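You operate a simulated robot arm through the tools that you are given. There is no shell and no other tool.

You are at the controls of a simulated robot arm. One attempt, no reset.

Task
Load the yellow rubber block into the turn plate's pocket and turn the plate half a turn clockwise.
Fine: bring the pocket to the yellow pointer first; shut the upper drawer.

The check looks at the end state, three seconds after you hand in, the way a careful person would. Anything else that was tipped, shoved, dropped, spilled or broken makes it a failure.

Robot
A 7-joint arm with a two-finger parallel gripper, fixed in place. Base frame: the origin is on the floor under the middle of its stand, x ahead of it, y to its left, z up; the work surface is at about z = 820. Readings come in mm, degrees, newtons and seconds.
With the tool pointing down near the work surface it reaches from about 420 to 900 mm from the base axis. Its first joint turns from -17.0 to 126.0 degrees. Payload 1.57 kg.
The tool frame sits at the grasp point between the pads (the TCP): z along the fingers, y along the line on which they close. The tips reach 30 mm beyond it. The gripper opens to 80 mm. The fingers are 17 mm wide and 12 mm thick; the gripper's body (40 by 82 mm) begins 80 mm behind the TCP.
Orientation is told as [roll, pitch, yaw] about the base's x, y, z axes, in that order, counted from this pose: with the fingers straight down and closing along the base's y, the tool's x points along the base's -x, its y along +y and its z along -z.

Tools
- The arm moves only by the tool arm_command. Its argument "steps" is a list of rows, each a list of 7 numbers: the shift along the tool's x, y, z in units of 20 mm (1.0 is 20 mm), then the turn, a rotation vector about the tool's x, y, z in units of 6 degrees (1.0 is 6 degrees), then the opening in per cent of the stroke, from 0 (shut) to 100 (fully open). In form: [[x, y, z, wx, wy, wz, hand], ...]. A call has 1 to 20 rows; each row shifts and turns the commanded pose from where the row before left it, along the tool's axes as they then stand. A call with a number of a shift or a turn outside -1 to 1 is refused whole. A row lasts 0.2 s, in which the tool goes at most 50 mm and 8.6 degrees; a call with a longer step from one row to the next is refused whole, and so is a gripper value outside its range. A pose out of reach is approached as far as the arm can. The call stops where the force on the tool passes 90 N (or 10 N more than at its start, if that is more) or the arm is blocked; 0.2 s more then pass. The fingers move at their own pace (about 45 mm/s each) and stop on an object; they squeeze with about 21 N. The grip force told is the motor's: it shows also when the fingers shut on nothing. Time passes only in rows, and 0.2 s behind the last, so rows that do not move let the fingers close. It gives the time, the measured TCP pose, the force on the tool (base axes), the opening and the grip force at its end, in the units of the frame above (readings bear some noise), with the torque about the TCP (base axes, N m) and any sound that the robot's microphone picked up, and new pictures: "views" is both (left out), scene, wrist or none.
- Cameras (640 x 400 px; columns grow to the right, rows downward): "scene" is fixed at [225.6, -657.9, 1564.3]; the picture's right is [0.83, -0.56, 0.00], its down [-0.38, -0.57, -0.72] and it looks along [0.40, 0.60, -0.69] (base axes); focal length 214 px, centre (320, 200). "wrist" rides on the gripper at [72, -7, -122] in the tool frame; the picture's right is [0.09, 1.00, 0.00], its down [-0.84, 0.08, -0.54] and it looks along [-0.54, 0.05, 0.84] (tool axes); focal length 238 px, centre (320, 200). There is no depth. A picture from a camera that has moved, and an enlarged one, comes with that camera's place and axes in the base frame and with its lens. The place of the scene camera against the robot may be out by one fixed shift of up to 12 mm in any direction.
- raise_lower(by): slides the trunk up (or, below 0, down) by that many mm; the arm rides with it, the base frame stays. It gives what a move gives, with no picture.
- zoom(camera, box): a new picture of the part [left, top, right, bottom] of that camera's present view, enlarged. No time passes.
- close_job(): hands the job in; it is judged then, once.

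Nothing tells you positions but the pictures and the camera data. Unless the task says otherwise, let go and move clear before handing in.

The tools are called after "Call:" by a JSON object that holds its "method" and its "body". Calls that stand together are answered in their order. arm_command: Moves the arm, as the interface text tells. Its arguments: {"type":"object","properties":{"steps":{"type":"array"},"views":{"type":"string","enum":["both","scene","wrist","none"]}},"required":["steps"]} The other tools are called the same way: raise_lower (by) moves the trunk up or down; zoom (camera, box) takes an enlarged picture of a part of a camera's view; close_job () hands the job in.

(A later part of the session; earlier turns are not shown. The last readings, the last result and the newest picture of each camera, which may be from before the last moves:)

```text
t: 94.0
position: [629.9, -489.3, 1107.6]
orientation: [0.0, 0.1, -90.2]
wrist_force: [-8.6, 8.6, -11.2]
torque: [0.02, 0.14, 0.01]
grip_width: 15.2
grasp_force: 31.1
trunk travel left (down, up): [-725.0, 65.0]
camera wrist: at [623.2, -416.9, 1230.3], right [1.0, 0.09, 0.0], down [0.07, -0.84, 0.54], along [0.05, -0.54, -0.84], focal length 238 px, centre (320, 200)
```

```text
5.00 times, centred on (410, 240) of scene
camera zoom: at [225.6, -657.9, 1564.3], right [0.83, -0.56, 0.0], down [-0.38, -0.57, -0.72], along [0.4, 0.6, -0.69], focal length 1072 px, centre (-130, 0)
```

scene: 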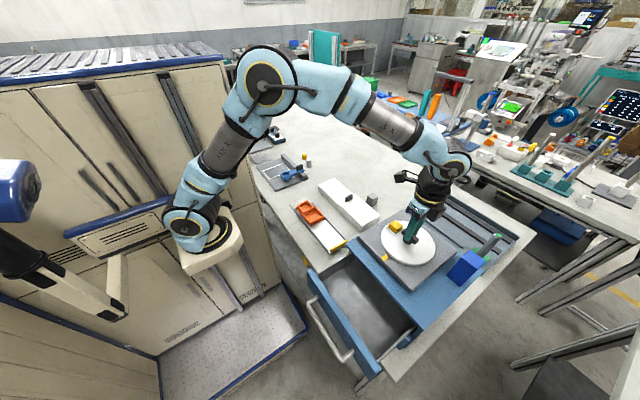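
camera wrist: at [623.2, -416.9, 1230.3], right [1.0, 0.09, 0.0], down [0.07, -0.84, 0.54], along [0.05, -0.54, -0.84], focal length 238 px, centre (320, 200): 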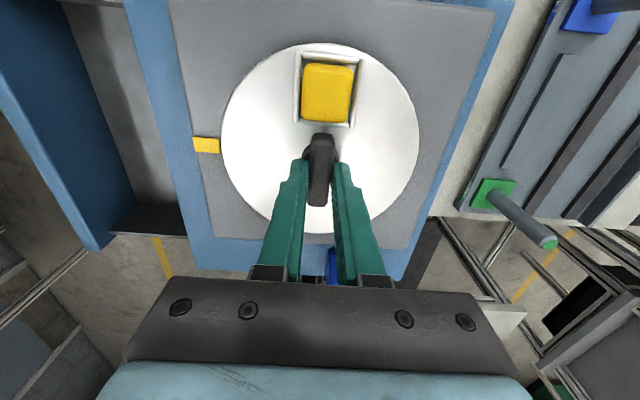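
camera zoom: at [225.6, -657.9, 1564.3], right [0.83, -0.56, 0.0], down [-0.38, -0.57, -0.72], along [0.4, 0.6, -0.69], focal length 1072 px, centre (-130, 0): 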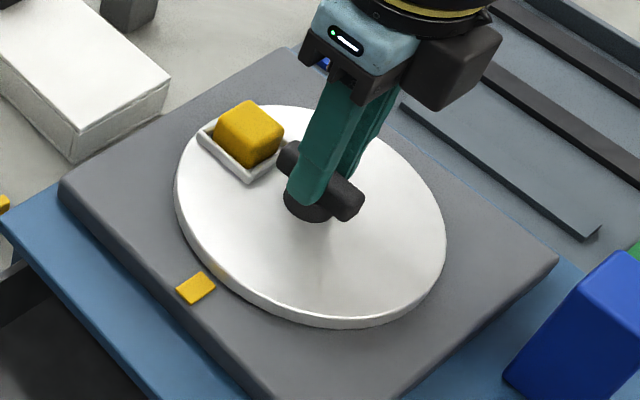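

A quarter turn is done. I'll release, rise above block height, swing the wrist round by 180° and regrip for the second quarter.

Call:
{"method": "arm_command", "body": {"steps": [[0, 0, 0, 0, 0, 0, 30], [0, 0, 0, 0, 0, 0, 50], [0, 0, 0, 0, 0, 0, 50], [0, 0, -0.5, 0, 0, 0, 50], [0, 0, -0.8, 0, 0, 0, 50], [0, 0, -0.8, 0, 0, 0, 50], [0, 0, 0, 0, 0, -1, 50], [0, 0, 0, 0, 0, -1, 50], [0, 0, 0, 0, 0, -1, 50], [0, 0, 0, 0, 0, -1, 50], [0, 0, 0, 0, 0, -1, 50], [0, 0, 0, 0, 0, -1, 50], [0, 0, 0, 0, 0, -1, 50], [0, 0, 0, 0, 0, -1, 50], [0, 0, 0, 0, 0, -1, 50], [0, 0, 0, 0, 0, -1, 50], [0, 0, 0, 0, 0, -1, 50], [0, 0, 0, 0, 0, -1, 50], [0, 0, 0, 0, 0, -1, 50], [0, 0, 0, 0, 0, -1, 50]], "views": "none"}}

Call:
{"method": "arm_command", "body": {"steps": [[0, 0, 0, 0, 0, -1, 50], [0, 0, 0, 0, 0, -1, 50], [0, 0, 0, 0, 0, -1, 50], [0, 0, 0, 0, 0, -1, 50], [0, 0, 0, 0, 0, -1, 50], [0, 0, 0, 0, 0, -1, 50], [0, 0, 0, 0, 0, -1, 50], [0, 0, 0, 0, 0, -1, 50], [0, 0, 0, 0, 0, -1, 50], [0, 0, 0, 0, 0, -1, 50], [0, 0, 0, 0, 0, -1, 50], [0, 0, 0, 0, 0, -1, 50], [0, 0, 0, 0, 0, -1, 50], [0, 0, 0, 0, 0, -1, 50], [0, 0, 0, 0, 0, -1, 50], [0, 0, 0, 0, 0, -1, 50], [0, 0, 0, 0, 0, 0, 60]]}}

Call:
{"method": "zoom", "body": {"camera": "wrist", "box": [220, 30, 420, 230]}}

```text
t: 98.2
position: [629.8, -488.8, 1149.7]
orientation: [0.0, -0.1, -6.0]
wrist_force: [0.7, 0.5, -0.5]
torque: [0.0, 0.0, 0.02]
grip_width: 40.0
grasp_force: 0.1
trunk travel left (down, up): [-725.0, 65.0]
```

```text
t: 101.8
position: [630.5, -488.6, 1149.9]
orientation: [0.0, 0.0, 89.9]
wrist_force: [0.5, -0.1, 0.7]
torque: [0.0, 0.01, 0.02]
grip_width: 47.8
grasp_force: 0.1
trunk travel left (down, up): [-725.0, 65.0]
camera wrist: at [636.4, -561.0, 1272.2], right [-1.0, -0.09, 0.0], down [-0.08, 0.84, 0.54], along [-0.05, 0.54, -0.84], focal length 238 px, centre (320, 200)
```

scene: 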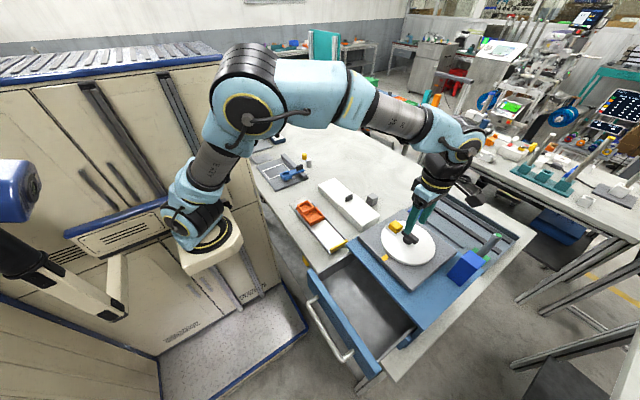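
wrist: 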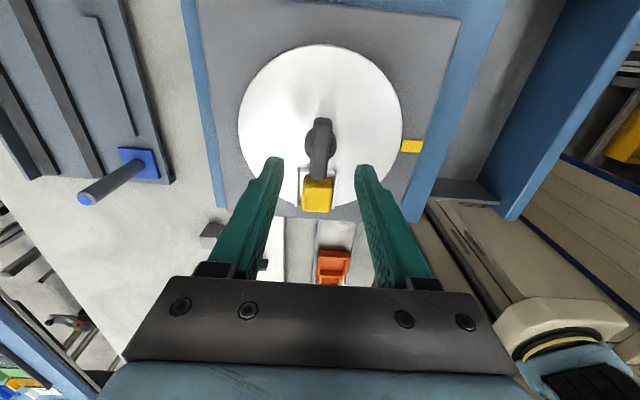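

```text
2.00 times, centred on (320, 130) of wrist
camera zoom: at [636.4, -561.0, 1272.2], right [-1.0, -0.09, 0.0], down [-0.08, 0.84, 0.54], along [-0.05, 0.54, -0.84], focal length 477 px, centre (320, 340)
```

zoom: 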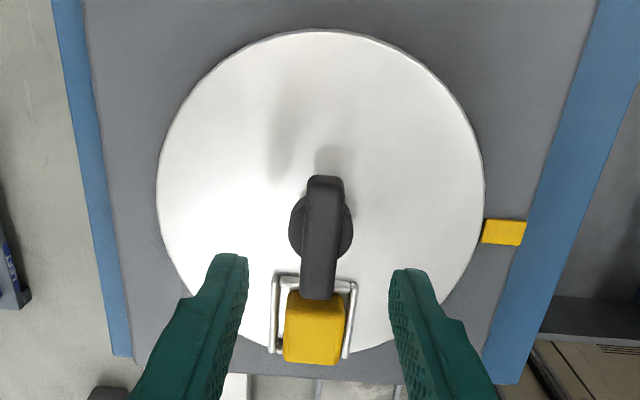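

The bar is aligned with the fingers and the block is clear of them. Descending and gripping.

Call:
{"method": "arm_command", "body": {"steps": [[0, 0, 0.7, 0, 0, 0, 60], [0, 0, 0.7, 0, 0, 0, 60], [0, 0, 0.68, 0, 0, 0, 60], [0, 0, 0, 0, 0, 0, 45], [0, 0, 0, 0, 0, 0, 30], [0, 0, 0, 0, 0, 0, 15], [0, 0, 0, 0, 0, 0, 0], [0, 0, 0, 0, 0, 0, 0], [0, 0, 0, 0, 0, 0, 0]]}}

Call:
{"method": "zoom", "body": {"camera": "wrist", "box": [220, 30, 420, 230]}}

```text
t: 103.8
position: [630.1, -489.3, 1107.5]
orientation: [0.0, 0.1, 90.0]
wrist_force: [2.4, 0.6, -2.7]
torque: [-0.2, -0.07, -0.02]
grip_width: 14.9
grasp_force: 31.1
trunk travel left (down, up): [-725.0, 65.0]
camera wrist: at [636.0, -561.2, 1230.5], right [-1.0, -0.09, 0.0], down [-0.08, 0.84, 0.54], along [-0.05, 0.54, -0.84], focal length 238 px, centre (320, 200)
```

scene: 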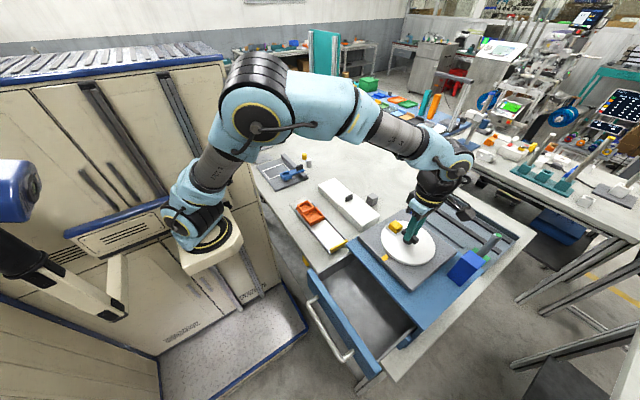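
wrist: 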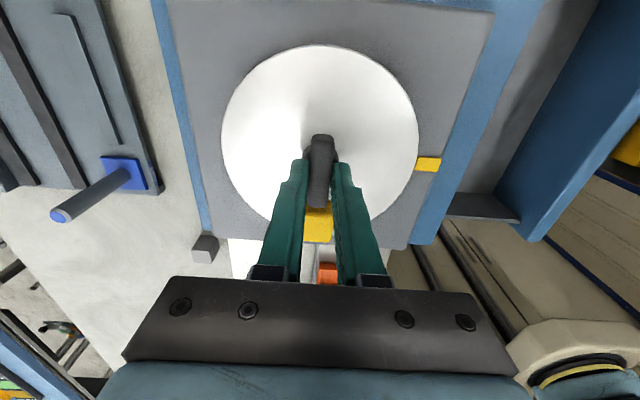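

```text
2.00 times, centred on (320, 130) of wrist
camera zoom: at [636.0, -561.2, 1230.5], right [-1.0, -0.09, 0.0], down [-0.08, 0.84, 0.54], along [-0.05, 0.54, -0.84], focal length 477 px, centre (320, 340)
```

zoom: 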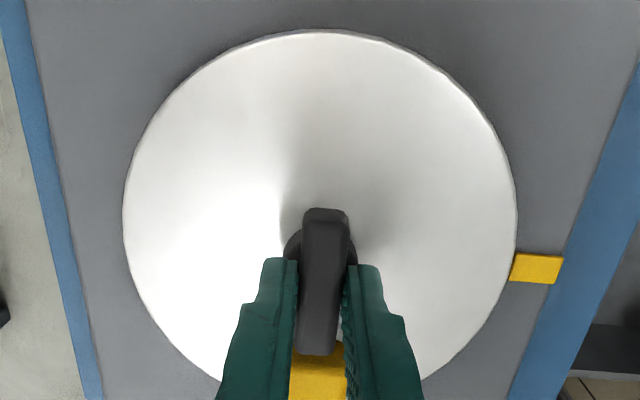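

Gripped (14.9 mm). Turning the second quarter clockwise to yaw 0.

Call:
{"method": "arm_command", "body": {"steps": [[0, 0, 0, 0, 0, 0.6, 0], [0, 0, 0, 0, 0, 0.8, 0], [0, 0, 0, 0, 0, 0.8, 0], [0, 0, 0, 0, 0, 0.8, 0], [0, 0, 0, 0, 0, 0.8, 0], [0, 0, 0, 0, 0, 0.8, 0], [0, 0, 0, 0, 0, 0.8, 0], [0, 0, 0, 0, 0, 0.8, 0], [0, 0, 0, 0, 0, 0.8, 0], [0, 0, 0, 0, 0, 0.8, 0], [0, 0, 0, 0, 0, 0.8, 0], [0, 0, 0, 0, 0, 0.8, 0], [0, 0, 0, 0, 0, 0.8, 0], [0, 0, 0, 0, 0, 0.8, 0], [0, 0, 0, 0, 0, 0.8, 0], [0, 0, 0, 0, 0, 0.8, 0], [0, 0, 0, 0, 0, 0.8, 0], [0, 0, 0, 0, 0, 0.8, 0], [0, 0, 0, 0, 0, 0.8, 0], [0, 0, 0, 0, 0, 0, 0]]}}

Call:
{"method": "zoom", "body": {"camera": "wrist", "box": [220, 30, 420, 230]}}

Call:
{"method": "zoom", "body": {"camera": "scene", "box": [360, 200, 460, 280]}}

```text
t: 108.0
position: [628.1, -488.4, 1108.8]
orientation: [0.1, 0.1, -0.3]
wrist_force: [-16.3, 8.3, -12.1]
torque: [0.13, 0.04, -0.02]
grip_width: 15.1
grasp_force: 31.1
trunk travel left (down, up): [-725.0, 65.0]
camera wrist: at [557.1, -495.2, 1230.7], right [-0.09, 1.0, 0.0], down [0.84, 0.07, 0.54], along [0.54, 0.05, -0.84], focal length 238 px, centre (320, 200)
```

scene: 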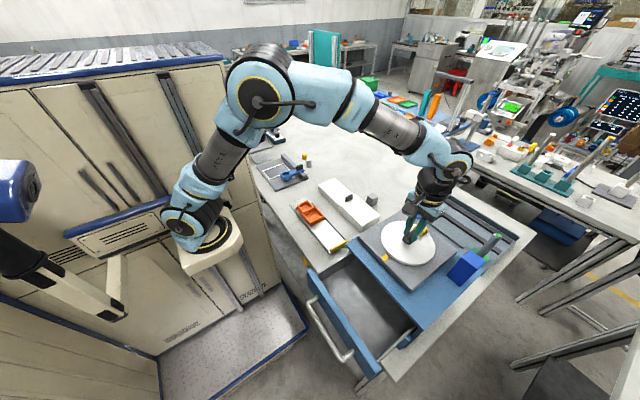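
wrist: 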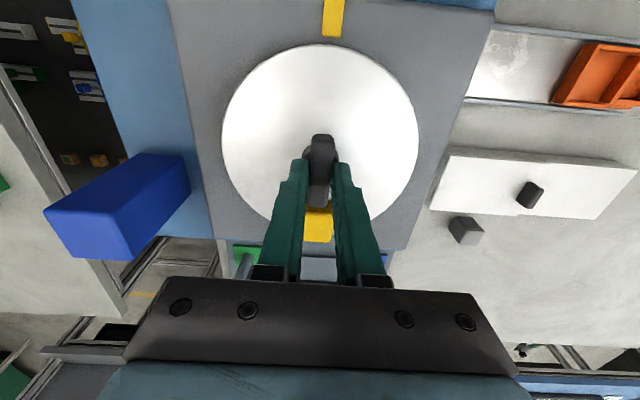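

```text
2.00 times, centred on (320, 130) of wrist
camera zoom: at [557.1, -495.2, 1230.7], right [-0.09, 1.0, 0.0], down [0.84, 0.07, 0.54], along [0.54, 0.05, -0.84], focal length 477 px, centre (320, 340)
```

zoom: 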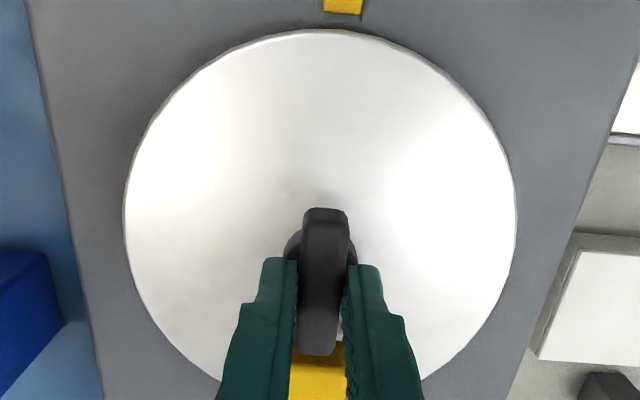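

```text
5.00 times, centred on (410, 240) of scene
camera zoom: at [225.6, -657.9, 1564.3], right [0.83, -0.56, 0.0], down [-0.38, -0.57, -0.72], along [0.4, 0.6, -0.69], focal length 1072 px, centre (-130, 0)
```

zoom: 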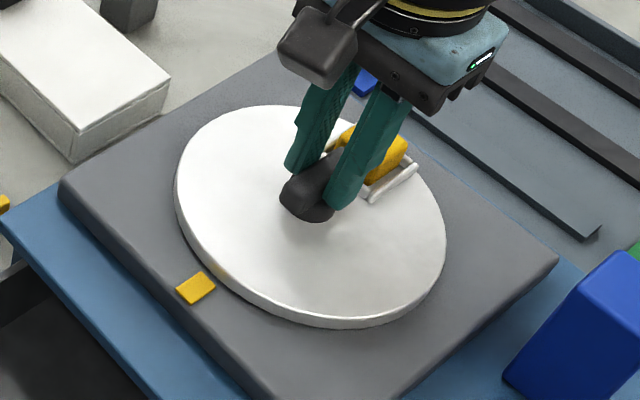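

The half turn is done, with the block at the far side. I'll release gently, rise, and check the final angle.

Call:
{"method": "arm_command", "body": {"steps": [[0, 0, 0, 0, 0, 0, 25], [0, 0, 0, 0, 0, 0, 40], [0, 0, 0, 0, 0, 0, 50], [0, 0, 0, 0, 0, 0, 50], [0, 0, -0.5, 0, 0, 0, 50], [0, 0, -1, 0, 0, 0, 50], [0, 0, -1, 0, 0, 0, 50], [0.8, 0, -1, 0, 0, 0, 50], [0.8, 0, -1, 0, 0, 0, 50], [0.8, 0, 0, 0, 0, 0, 50], [0, 0, 0, 0, 0, 0, 50]]}}

Call:
{"method": "zoom", "body": {"camera": "wrist", "box": [240, 80, 400, 240]}}

Call:
{"method": "zoom", "body": {"camera": "scene", "box": [360, 200, 460, 280]}}

```text
t: 110.4
position: [581.9, -489.2, 1199.4]
orientation: [0.0, 0.0, -0.1]
wrist_force: [0.4, 0.7, 1.1]
torque: [0.0, -0.01, -0.02]
grip_width: 40.1
grasp_force: 0.2
trunk travel left (down, up): [-725.0, 65.0]
camera wrist: at [509.8, -495.4, 1321.1], right [-0.09, 1.0, 0.0], down [0.84, 0.08, 0.54], along [0.54, 0.05, -0.84], focal length 238 px, centre (320, 200)
```

scene: 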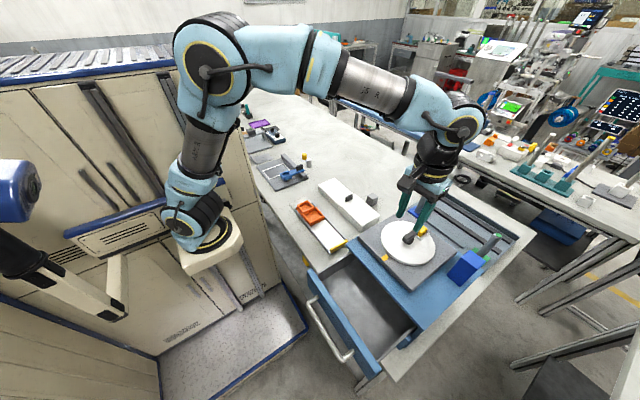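
wrist: 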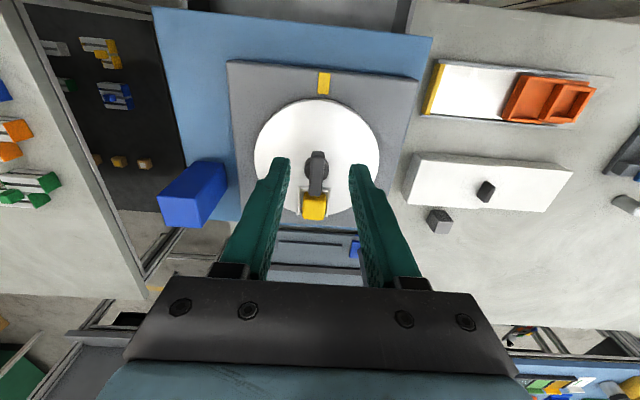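

```text
2.50 times, centred on (320, 160) of wrist
camera zoom: at [509.8, -495.4, 1321.1], right [-0.09, 1.0, 0.0], down [0.84, 0.08, 0.54], along [0.54, 0.05, -0.84], focal length 596 px, centre (320, 300)
```

zoom: 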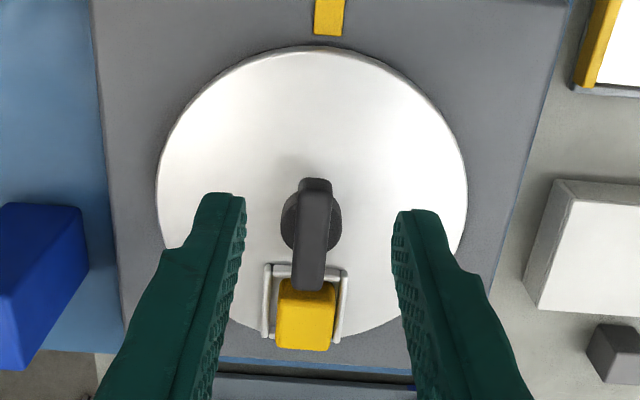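

```text
5.00 times, centred on (410, 240) of scene
camera zoom: at [225.6, -657.9, 1564.3], right [0.83, -0.56, 0.0], down [-0.38, -0.57, -0.72], along [0.4, 0.6, -0.69], focal length 1072 px, centre (-130, 0)
```

zoom: 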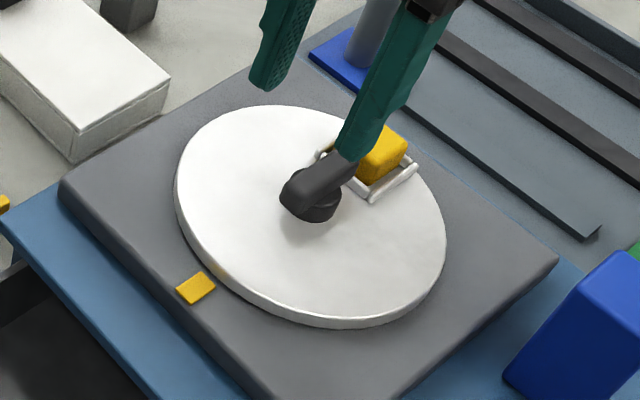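

The pocket with the block is now exactly opposite the pointer. Next is the drawer; I'll look closely at its front panel and handle.

Call:
{"method": "zoom", "body": {"camera": "scene", "box": [290, 230, 440, 390]}}

Call:
{"method": "arm_command", "body": {"steps": [[1, 0, 0, 0, 0, 0, 30], [1, -0.1, 0, 0, 0, 0, 10], [1, -0.1, 0, 0, 0, 0, 0], [1, -0.1, 0, 0, 0, 0, 0], [1, -0.1, 0, 0, 0, 0, 0], [1, -0.1, 0, 0, 0, 0, 0], [1, -0.1, 0, 0, 0, 0, 0], [1, -0.1, 0, 0, 0, 0, 0], [1, -0.1, 0, 0, 0, 0, 0], [1, -0.1, 0, 0, 0, 0, 0], [1, -0.1, 0, 0, 0, 0, 0], [0, 0, 0, 0, 0, 0, 0]]}}

Call:
{"method": "zoom", "body": {"camera": "wrist", "box": [180, 0, 480, 200]}}

Call:
{"method": "zoom", "body": {"camera": "scene", "box": [290, 230, 440, 390]}}

```text
2.50 times, centred on (365, 310) of scene
camera zoom: at [225.6, -657.9, 1564.3], right [0.83, -0.56, 0.0], down [-0.38, -0.57, -0.72], along [0.4, 0.6, -0.69], focal length 536 px, centre (208, -75)
```

zoom: 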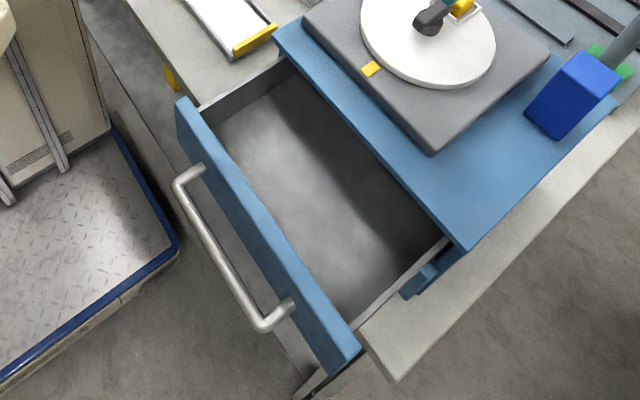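

```text
t: 113.0
position: [361.7, -508.4, 1199.3]
orientation: [0.0, 0.0, -0.2]
wrist_force: [0.3, -0.7, -0.4]
torque: [0.0, -0.01, -0.01]
grip_width: 0.0
grasp_force: 21.3
trunk travel left (down, up): [-725.0, 65.0]
camera wrist: at [289.4, -515.0, 1320.7], right [-0.09, 1.0, 0.0], down [0.84, 0.07, 0.54], along [0.54, 0.05, -0.84], focal length 238 px, centre (320, 200)
```

scene: 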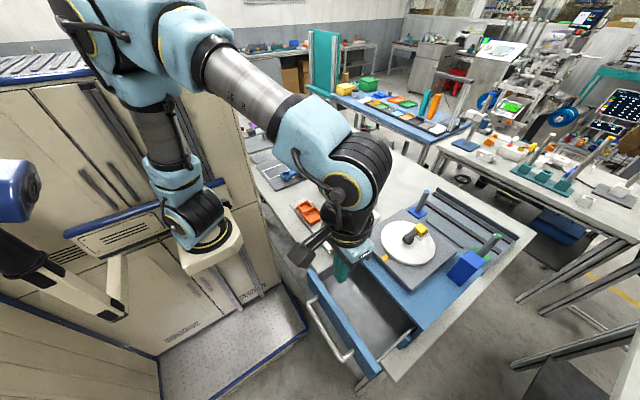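
wrist: 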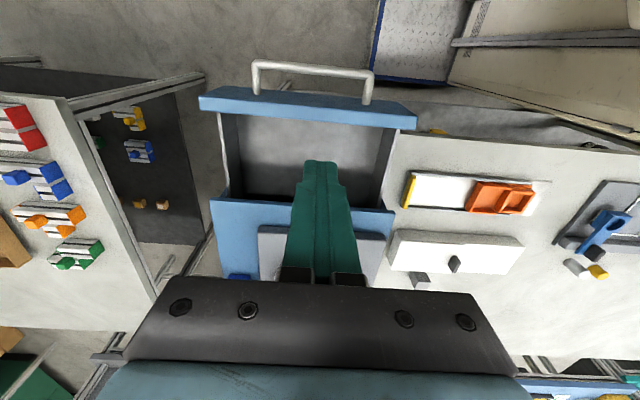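

```text
2.00 times, centred on (330, 100) of wrist
camera zoom: at [289.4, -515.0, 1320.7], right [-0.09, 1.0, 0.0], down [0.84, 0.07, 0.54], along [0.54, 0.05, -0.84], focal length 477 px, centre (300, 400)
```

zoom: 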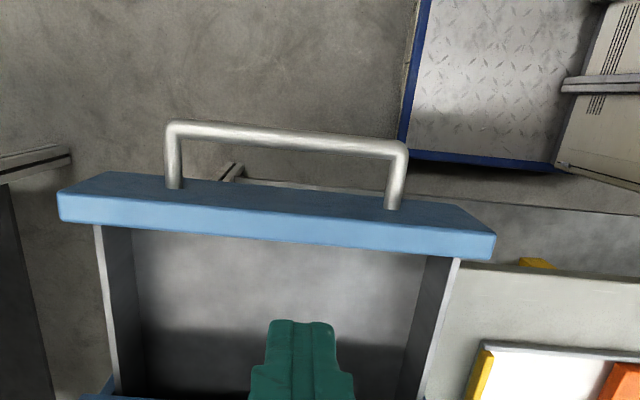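

```text
2.50 times, centred on (365, 310) of scene
camera zoom: at [225.6, -657.9, 1564.3], right [0.83, -0.56, 0.0], down [-0.38, -0.57, -0.72], along [0.4, 0.6, -0.69], focal length 536 px, centre (208, -75)
```

zoom: 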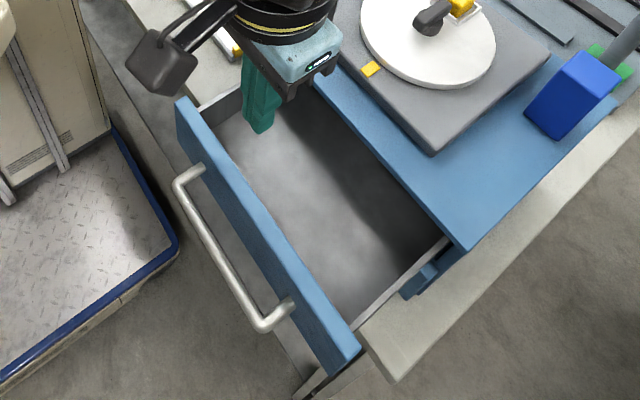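

The panel's front face is at about x 352, z 926–1021, with the handle at z ≈ 965 reaching out to x ≈ 313. I'll bring the closed fingers down in front of the panel above the handle, at the drawer's middle (y ≈ −520).

Call:
{"method": "arm_command", "body": {"steps": [[0.92, -0.3, 0, 0, 0, 0, 0], [0.92, -0.3, 0, 0, 0, 0, 0], [0, 0, 0.92, 0, 0, 0, 0], [0, 0, 0.92, 0, 0, 0, 0], [0, 0, 0.92, 0, 0, 0, 0], [0, 0, 0.92, 0, 0, 0, 0], [0, 0, 0.92, 0, 0, 0, 0], [0, 0, 0.92, 0, 0, 0, 0], [0, 0, 0.92, 0, 0, 0, 0], [0, 0, 0.92, 0, 0, 0, 0], [0, 0, 0, 0, 0, 0, 0]]}}

Call:
{"method": "zoom", "body": {"camera": "wrist", "box": [180, 60, 480, 260]}}

Call:
{"method": "zoom", "body": {"camera": "scene", "box": [290, 230, 440, 390]}}

```text
t: 115.4
position: [326.0, -519.1, 1052.0]
orientation: [0.0, 0.0, 0.0]
wrist_force: [0.1, 0.2, -0.3]
torque: [0.01, -0.02, 0.07]
grip_width: 0.1
grasp_force: 21.2
trunk travel left (down, up): [-725.0, 65.0]
camera wrist: at [253.2, -526.8, 1173.1], right [-0.09, 1.0, 0.0], down [0.84, 0.08, 0.54], along [0.54, 0.05, -0.84], focal length 238 px, centre (320, 200)
```

scene: 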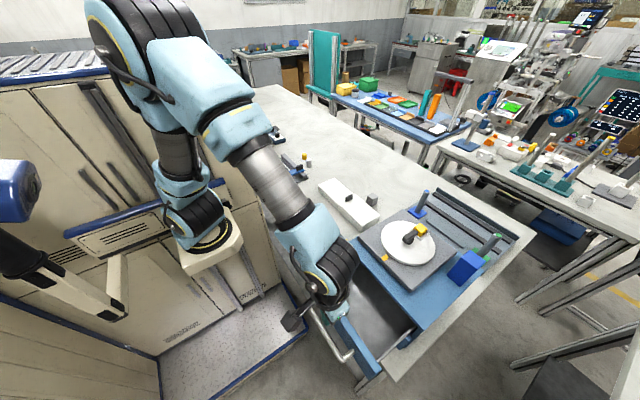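
wrist: 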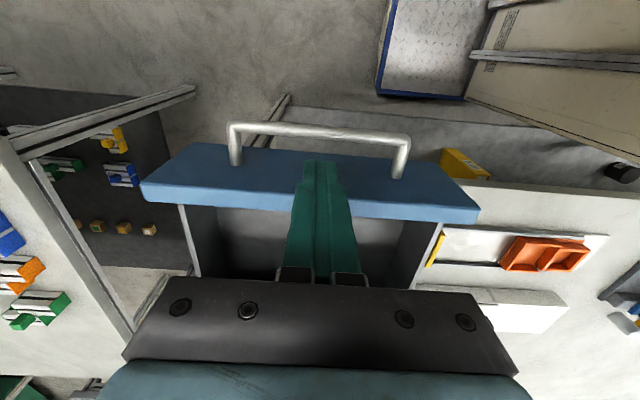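

```text
2.00 times, centred on (330, 160) of wrist
camera zoom: at [253.2, -526.8, 1173.1], right [-0.09, 1.0, 0.0], down [0.84, 0.08, 0.54], along [0.54, 0.05, -0.84], focal length 477 px, centre (300, 280)
```

zoom: 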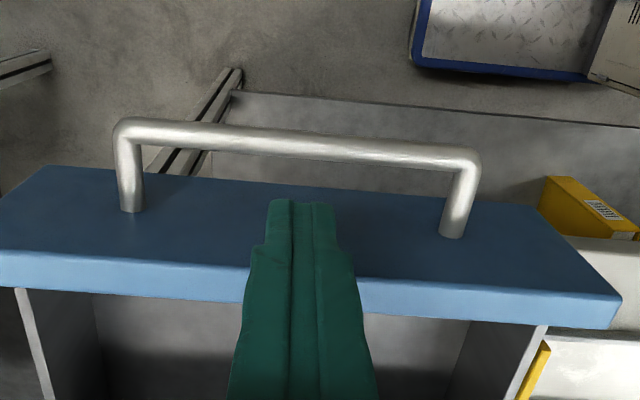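

```text
2.50 times, centred on (365, 310) of scene
camera zoom: at [225.6, -657.9, 1564.3], right [0.83, -0.56, 0.0], down [-0.38, -0.57, -0.72], along [0.4, 0.6, -0.69], focal length 536 px, centre (208, -75)
```

zoom: 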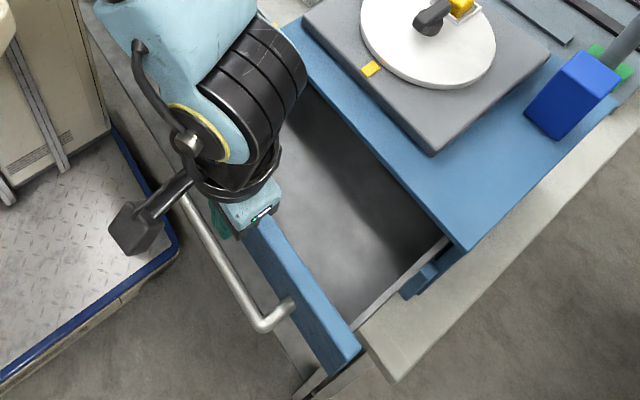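

The fingertips are in front of the panel, between it and the handle bar in plan and still well above the bar. I'll lower to tip z ≈ 986 and approach the panel.

Call:
{"method": "arm_command", "body": {"steps": [[-0.15, 0, 0.9, 0, 0, 0, 0], [-0.15, 0, 0.9, 0, 0, 0, 0], [0, 0, 0, 0, 0, 0, 0]]}}

Call:
{"method": "zoom", "body": {"camera": "wrist", "box": [180, 60, 480, 260]}}

```text
t: 116.2
position: [332.6, -520.4, 1015.7]
orientation: [0.1, 0.1, -0.1]
wrist_force: [0.1, -0.2, -0.1]
torque: [0.0, -0.01, -0.04]
grip_width: 0.1
grasp_force: 20.4
trunk travel left (down, up): [-725.0, 65.0]
camera wrist: at [259.1, -527.3, 1137.0], right [-0.09, 1.0, 0.0], down [0.84, 0.08, 0.54], along [0.54, 0.05, -0.84], focal length 238 px, centre (320, 200)
```

scene: 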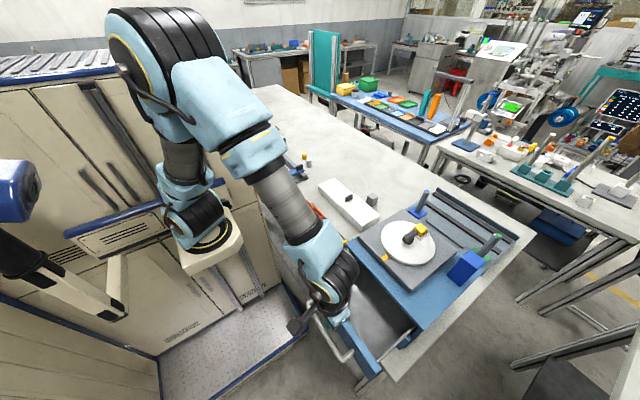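
wrist: 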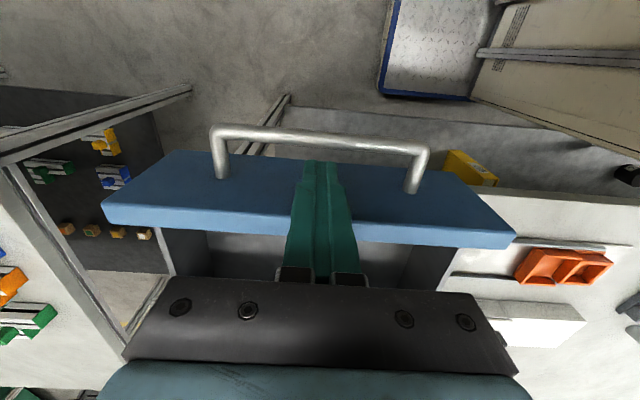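

```text
2.00 times, centred on (330, 160) of wrist
camera zoom: at [259.1, -527.3, 1137.0], right [-0.09, 1.0, 0.0], down [0.84, 0.08, 0.54], along [0.54, 0.05, -0.84], focal length 477 px, centre (300, 280)
```

zoom: 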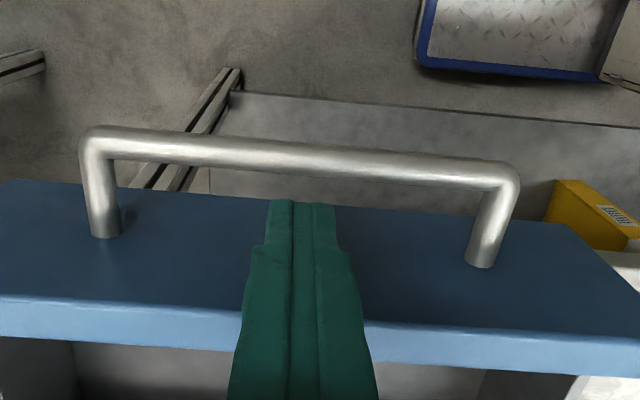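

The closed fingers are just in front of the panel. I'll push it in slowly, watching the force.

Call:
{"method": "arm_command", "body": {"steps": [[-0.3, 0, 0, 0, 0, 0, 0], [-0.3, 0, 0, 0, 0, 0, 0], [-0.3, 0, 0, 0, 0, 0, 0], [-0.3, 0, 0, 0, 0, 0, 0], [-0.3, 0, 0, 0, 0, 0, 0], [-0.3, 0, 0, 0, 0, 0, 0]]}}

Call:
{"method": "zoom", "body": {"camera": "scene", "box": [290, 230, 440, 390]}}

```text
t: 117.6
position: [366.6, -520.3, 1015.4]
orientation: [0.1, 0.0, -0.2]
wrist_force: [-0.7, 0.7, 0.6]
torque: [-0.04, 0.01, 0.03]
grip_width: 0.1
grasp_force: 20.3
trunk travel left (down, up): [-725.0, 65.0]
camera wrist: at [295.0, -526.6, 1137.5], right [-0.09, 1.0, 0.0], down [0.84, 0.07, 0.54], along [0.54, 0.05, -0.84], focal length 238 px, centre (320, 200)
```

scene: 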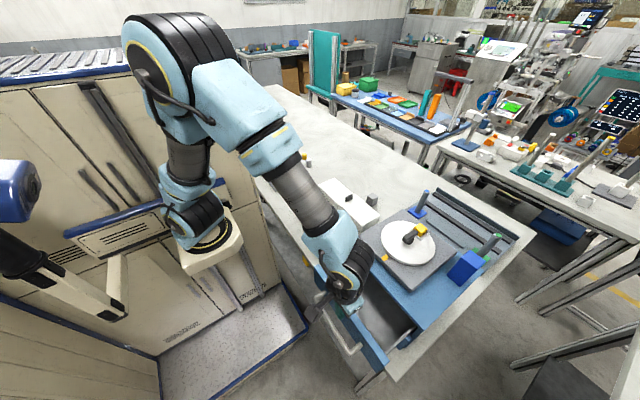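
wrist: 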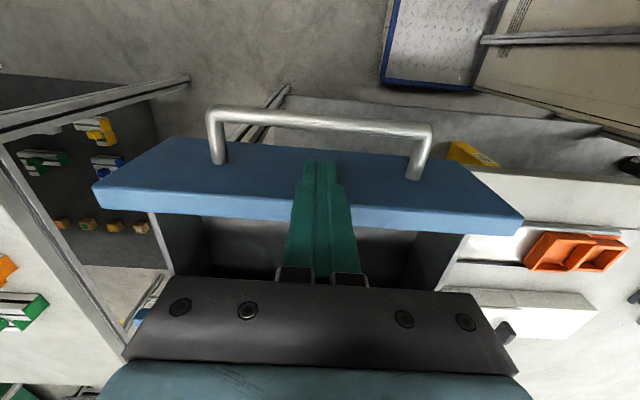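

```text
2.50 times, centred on (365, 310) of scene
camera zoom: at [225.6, -657.9, 1564.3], right [0.83, -0.56, 0.0], down [-0.38, -0.57, -0.72], along [0.4, 0.6, -0.69], focal length 536 px, centre (208, -75)
```

zoom: 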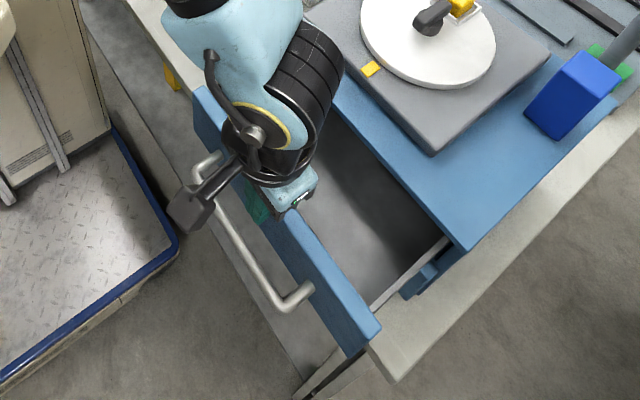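

The drawer slides freely. I'll keep pushing.

Call:
{"method": "arm_command", "body": {"steps": [[-0.35, 0, 0, 0, 0, 0, 0], [-0.35, 0, 0, 0, 0, 0, 0], [-0.35, 0, 0, 0, 0, 0, 0], [-0.35, 0, 0, 0, 0, 0, 0], [-0.35, 0, 0, 0, 0, 0, 0], [-0.35, 0, 0, 0, 0, 0, 0], [-0.35, 0, 0, 0, 0, 0, 0], [-0.35, 0, 0, 0, 0, 0, 0], [-0.35, 0, 0, 0, 0, 0, 0], [-0.35, 0, 0, 0, 0, 0, 0], [-0.35, 0, 0, 0, 0, 0, 0]]}}

Call:
{"method": "zoom", "body": {"camera": "scene", "box": [290, 200, 440, 360]}}

Call:
{"method": "zoom", "body": {"camera": "wrist", "box": [160, 60, 500, 280]}}

```text
t: 120.0
position: [443.3, -519.4, 1016.8]
orientation: [-0.1, -0.1, -0.1]
wrist_force: [-1.5, -0.3, -1.0]
torque: [0.02, 0.03, 0.02]
grip_width: 0.1
grasp_force: 21.5
trunk travel left (down, up): [-725.0, 65.0]
camera wrist: at [372.3, -526.8, 1137.8], right [-0.09, 1.0, 0.0], down [0.84, 0.08, 0.54], along [0.54, 0.05, -0.84], focal length 238 px, centre (320, 200)
```

scene: 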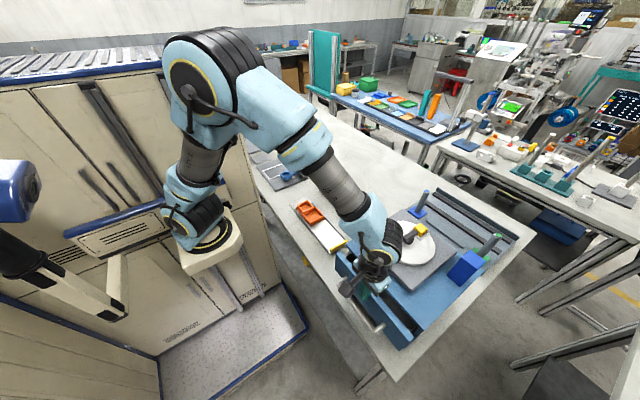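
wrist: 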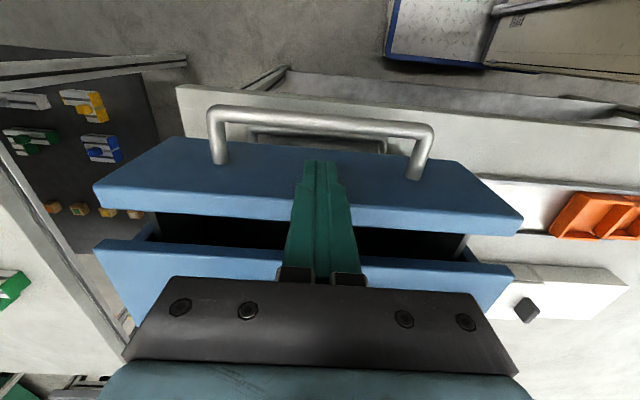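

```text
2.50 times, centred on (365, 280) of scene
camera zoom: at [225.6, -657.9, 1564.3], right [0.83, -0.56, 0.0], down [-0.38, -0.57, -0.72], along [0.4, 0.6, -0.69], focal length 536 px, centre (208, 0)
```

zoom: 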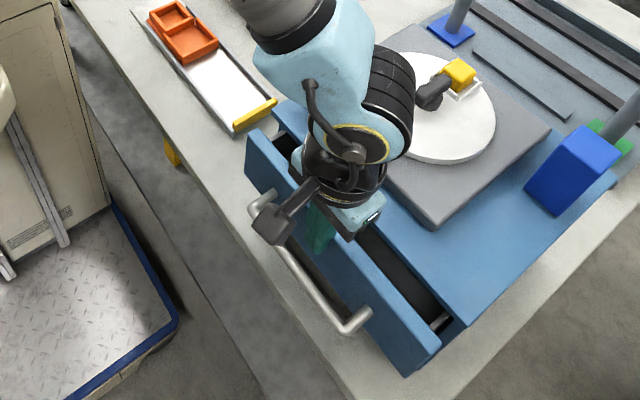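

```text
1.82 times, centred on (330, 170) of wrist
camera zoom: at [372.3, -526.8, 1137.8], right [-0.09, 1.0, 0.0], down [0.84, 0.08, 0.54], along [0.54, 0.05, -0.84], focal length 433 px, centre (302, 254)
```

zoom: 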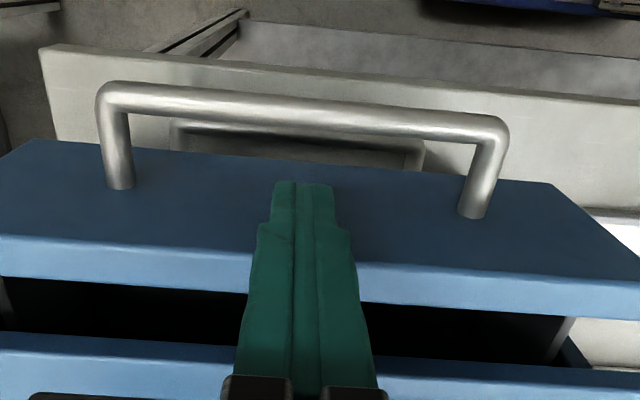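

About 20 mm of gap is left. Continuing with smaller steps until it seats.

Call:
{"method": "arm_command", "body": {"steps": [[-0.25, 0, 0, 0, 0, 0, 0], [-0.25, 0, 0, 0, 0, 0, 0], [-0.25, 0, 0, 0, 0, 0, 0], [0, 0, 0, 0, 0, 0, 0]]}}

Call:
{"method": "zoom", "body": {"camera": "wrist", "box": [160, 60, 500, 280]}}

Call:
{"method": "zoom", "body": {"camera": "scene", "box": [320, 210, 440, 330]}}

```text
t: 121.0
position: [459.5, -519.9, 1016.0]
orientation: [0.0, -0.1, -0.2]
wrist_force: [-0.5, 0.1, -0.4]
torque: [0.05, 0.01, -0.06]
grip_width: 0.0
grasp_force: 20.6
trunk travel left (down, up): [-725.0, 65.0]
camera wrist: at [387.4, -527.1, 1137.6], right [-0.09, 1.0, 0.0], down [0.84, 0.08, 0.54], along [0.54, 0.05, -0.84], focal length 238 px, centre (320, 200)
```

scene: 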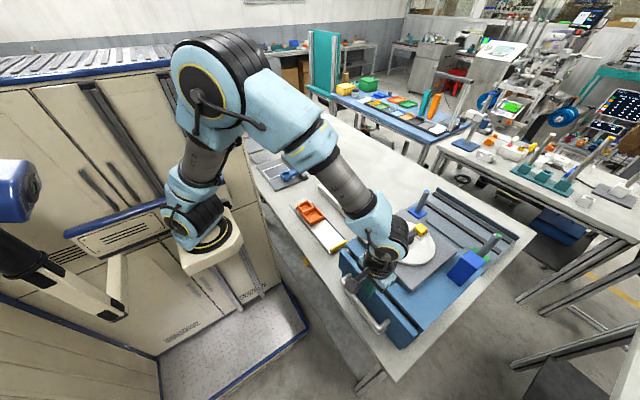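
wrist: 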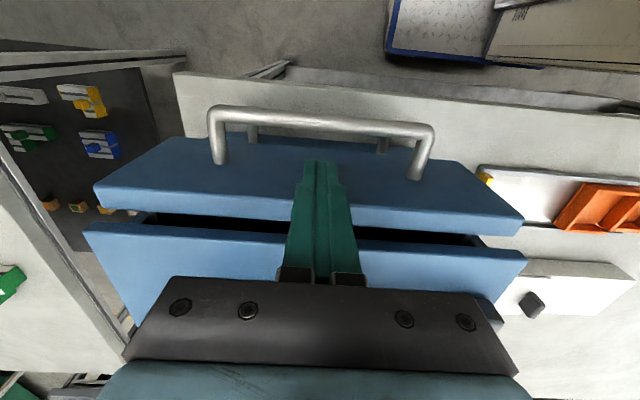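

```text
1.82 times, centred on (330, 170) of wrist
camera zoom: at [387.4, -527.1, 1137.6], right [-0.09, 1.0, 0.0], down [0.84, 0.08, 0.54], along [0.54, 0.05, -0.84], focal length 433 px, centre (302, 254)
```

zoom: 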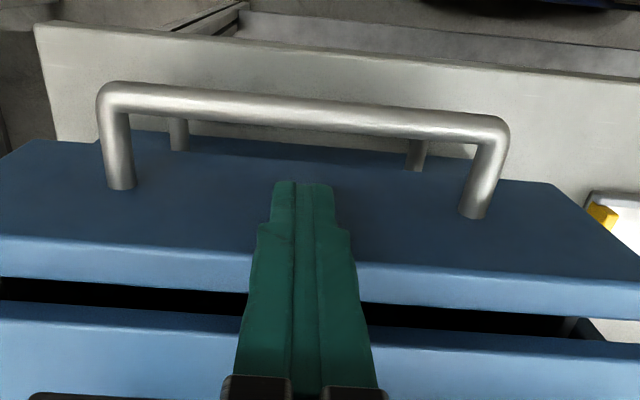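

```text
3.33 times, centred on (380, 270) of scene
camera zoom: at [225.6, -657.9, 1564.3], right [0.83, -0.56, 0.0], down [-0.38, -0.57, -0.72], along [0.4, 0.6, -0.69], focal length 715 px, centre (120, -33)
```

zoom: 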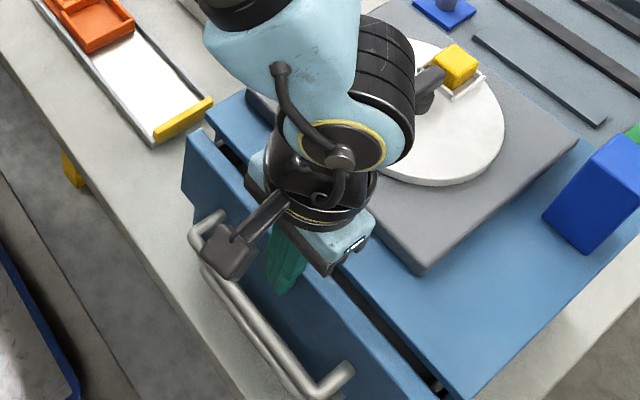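

Still a gap. Pushing on in small steps.

Call:
{"method": "arm_command", "body": {"steps": [[-0.2, 0, 0, 0, 0, 0, 0], [-0.2, 0, 0, 0, 0, 0, 0], [0, 0, 0, 0, 0, 0, 0]], "views": "none"}}

Call:
{"method": "arm_command", "body": {"steps": [[-0.15, 0, 0, 0, 0, 0, 0], [0, 0, 0, 0, 0, 0, 0]]}}

Call:
{"method": "zoom", "body": {"camera": "wrist", "box": [160, 60, 500, 280]}}

```text
t: 121.8
position: [467.8, -519.0, 1016.4]
orientation: [0.0, 0.0, -0.1]
wrist_force: [-0.4, 0.5, 0.1]
torque: [0.01, -0.01, 0.03]
grip_width: 0.0
grasp_force: 21.2
trunk travel left (down, up): [-725.0, 65.0]
```

```text
t: 122.4
position: [470.9, -520.5, 1016.9]
orientation: [0.1, -0.1, -0.1]
wrist_force: [-1.1, -0.8, -0.3]
torque: [0.02, 0.0, 0.0]
grip_width: 0.0
grasp_force: 20.8
trunk travel left (down, up): [-725.0, 65.0]
camera wrist: at [398.0, -526.7, 1137.7], right [-0.09, 1.0, 0.0], down [0.84, 0.08, 0.54], along [0.54, 0.05, -0.84], focal length 238 px, centre (320, 200)
```

scene: 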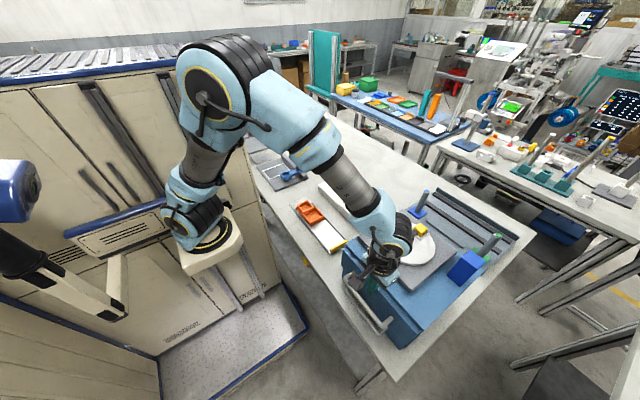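
wrist: 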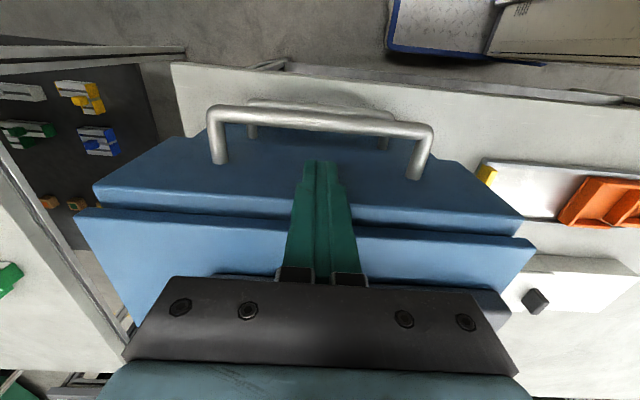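

```text
1.82 times, centred on (330, 170) of wrist
camera zoom: at [398.0, -526.7, 1137.7], right [-0.09, 1.0, 0.0], down [0.84, 0.08, 0.54], along [0.54, 0.05, -0.84], focal length 433 px, centre (302, 254)
```

zoom: 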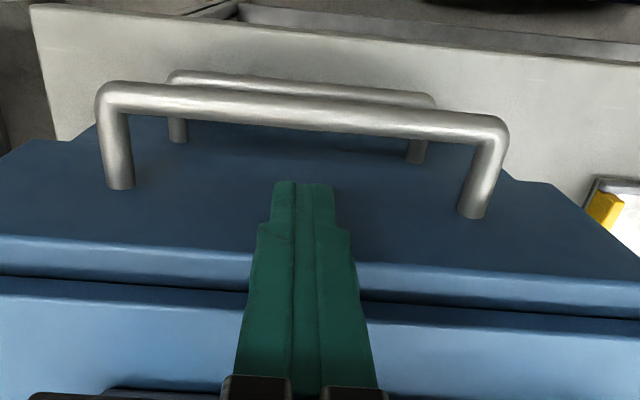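

Almost flush. I'll continue in 1.5 mm steps until the force shows the drawer is home.

Call:
{"method": "arm_command", "body": {"steps": [[-0.08, 0, 0, 0, 0, 0, 0], [-0.08, 0, 0, 0, 0, 0, 0], [0, 0, 0, 0, 0, 0, 0]], "views": "none"}}

Call:
{"method": "arm_command", "body": {"steps": [[-0.08, 0, 0, 0, 0, 0, 0], [0, 0, 0, 0, 0, 0, 0]], "views": "none"}}

```text
t: 123.2
position: [472.8, -520.8, 1015.6]
orientation: [0.0, 0.1, -0.3]
wrist_force: [0.5, -0.7, 0.7]
torque: [-0.02, 0.0, 0.0]
grip_width: 0.0
grasp_force: 20.8
trunk travel left (down, up): [-725.0, 65.0]
```

```text
t: 123.8
position: [475.3, -520.0, 1015.8]
orientation: [-0.1, 0.0, -0.2]
wrist_force: [-0.9, -0.9, -0.4]
torque: [-0.01, -0.04, 0.01]
grip_width: 0.0
grasp_force: 21.2
trunk travel left (down, up): [-725.0, 65.0]
```

Call:
{"method": "arm_command", "body": {"steps": [[-0.08, 0, 0, 0, 0, 0, 0], [0, 0, 0, 0, 0, 0, 0]]}}

Call:
{"method": "zoom", "body": {"camera": "wrist", "box": [160, 60, 500, 280]}}

Call:
{"method": "zoom", "body": {"camera": "scene", "box": [320, 230, 440, 350]}}

```text
t: 124.4
position: [475.5, -519.6, 1016.3]
orientation: [-0.1, 0.0, -0.1]
wrist_force: [0.2, -0.1, 0.0]
torque: [0.01, -0.03, -0.01]
grip_width: 0.0
grasp_force: 21.1
trunk travel left (down, up): [-725.0, 65.0]
camera wrist: at [404.2, -526.9, 1137.6], right [-0.09, 1.0, 0.0], down [0.84, 0.07, 0.54], along [0.54, 0.05, -0.84], focal length 238 px, centre (320, 200)
```

scene: 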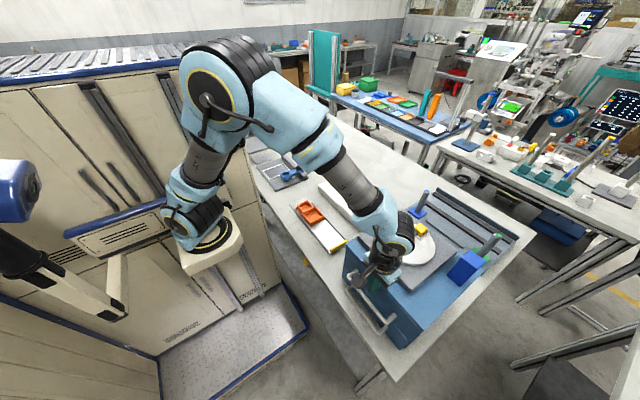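
wrist: 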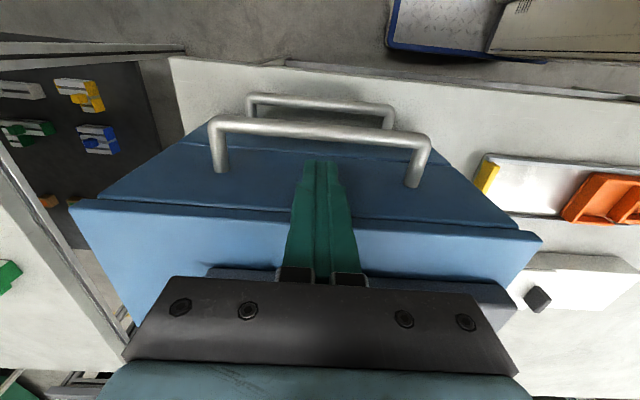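

```text
1.82 times, centred on (330, 170) of wrist
camera zoom: at [404.2, -526.9, 1137.6], right [-0.09, 1.0, 0.0], down [0.84, 0.07, 0.54], along [0.54, 0.05, -0.84], focal length 433 px, centre (302, 254)
```

zoom: 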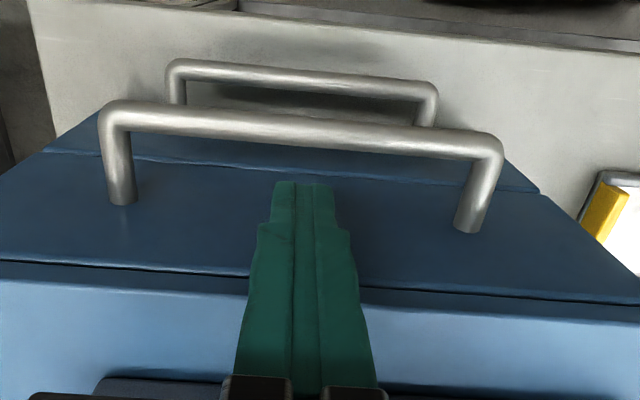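

```text
3.33 times, centred on (380, 290) of scene
camera zoom: at [225.6, -657.9, 1564.3], right [0.83, -0.56, 0.0], down [-0.38, -0.57, -0.72], along [0.4, 0.6, -0.69], focal length 715 px, centre (120, -100)
```

zoom: 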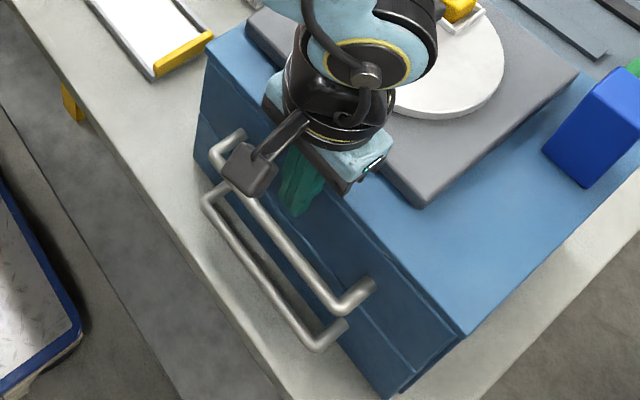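

The drawer front now looks flush with the lower drawer and cabinet; it seems to have drawn itself in the last bit. I'll advance a little more to confirm it is at its stop.

Call:
{"method": "arm_command", "body": {"steps": [[-0.1, 0, 0, 0, 0, 0, 0], [-0.1, 0, 0, 0, 0, 0, 0], [0, 0, 0, 0, 0, 0, 0]], "views": "none"}}

Call:
{"method": "arm_command", "body": {"steps": [[-0.08, 0, 0, 0, 0, 0, 0], [0, 0, 0, 0, 0, 0, 0]], "views": "none"}}

```text
t: 125.2
position: [480.2, -520.2, 1015.6]
orientation: [0.0, 0.0, -0.2]
wrist_force: [-0.4, -0.8, -0.2]
torque: [-0.04, 0.01, -0.02]
grip_width: 0.0
grasp_force: 21.2
trunk travel left (down, up): [-725.0, 65.0]
```

```text
t: 125.8
position: [481.5, -519.7, 1017.2]
orientation: [0.0, 0.0, -0.1]
wrist_force: [-0.5, -0.8, 0.3]
torque: [-0.02, -0.03, -0.01]
grip_width: 0.0
grasp_force: 20.9
trunk travel left (down, up): [-725.0, 65.0]
```

Call:
{"method": "zoom", "body": {"camera": "wrist", "box": [160, 60, 500, 280]}}

Call:
{"method": "zoom", "body": {"camera": "scene", "box": [340, 230, 420, 310]}}

```text
1.82 times, centred on (330, 170) of wrist
camera zoom: at [409.7, -527.0, 1137.3], right [-0.09, 1.0, 0.0], down [0.84, 0.08, 0.54], along [0.54, 0.05, -0.84], focal length 433 px, centre (302, 254)
```

zoom: 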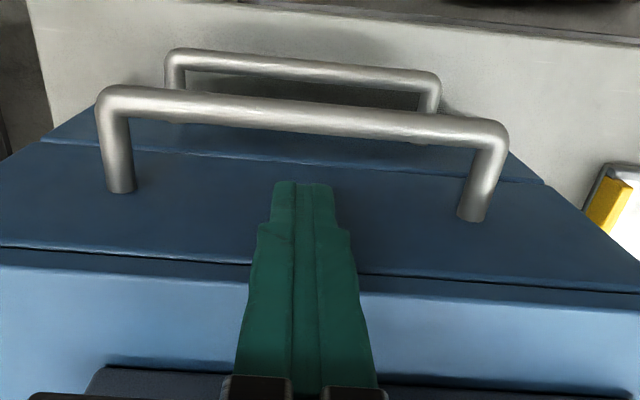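

```text
5.00 times, centred on (380, 270) of scene
camera zoom: at [225.6, -657.9, 1564.3], right [0.83, -0.56, 0.0], down [-0.38, -0.57, -0.72], along [0.4, 0.6, -0.69], focal length 1072 px, centre (20, -150)
```

zoom: 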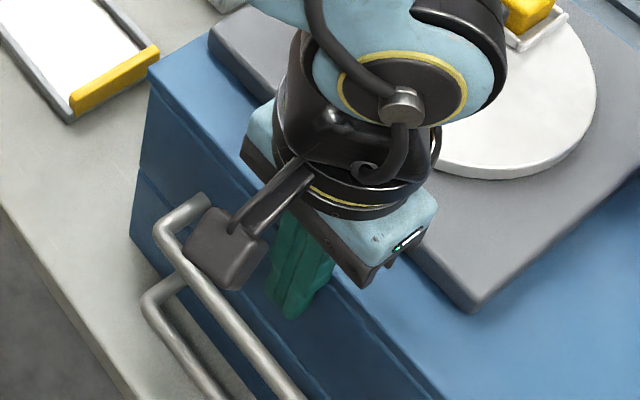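

The fingers are nearly touching the panel again. A few more small steps until contact force appears.

Call:
{"method": "arm_command", "body": {"steps": [[-0.08, 0, 0, 0, 0, 0, 0], [0, 0, 0, 0, 0, 0, 0]], "views": "none"}}

Call:
{"method": "arm_command", "body": {"steps": [[-0.08, 0, 0, 0, 0, 0, 0], [0, 0, 0, 0, 0, 0, 0]], "views": "none"}}

```text
t: 126.4
position: [482.0, -519.6, 1015.5]
orientation: [0.0, 0.1, -0.1]
wrist_force: [-8.4, 0.9, 1.9]
torque: [0.0, -0.12, 0.07]
grip_width: 0.3
grasp_force: 21.5
trunk travel left (down, up): [-725.0, 65.0]
```

```text
t: 127.0
position: [480.9, -520.4, 1014.4]
orientation: [0.1, 0.0, -0.2]
wrist_force: [-23.3, 4.2, 0.0]
torque: [-0.08, -0.32, 0.24]
grip_width: 0.1
grasp_force: 21.1
trunk travel left (down, up): [-725.0, 65.0]
```

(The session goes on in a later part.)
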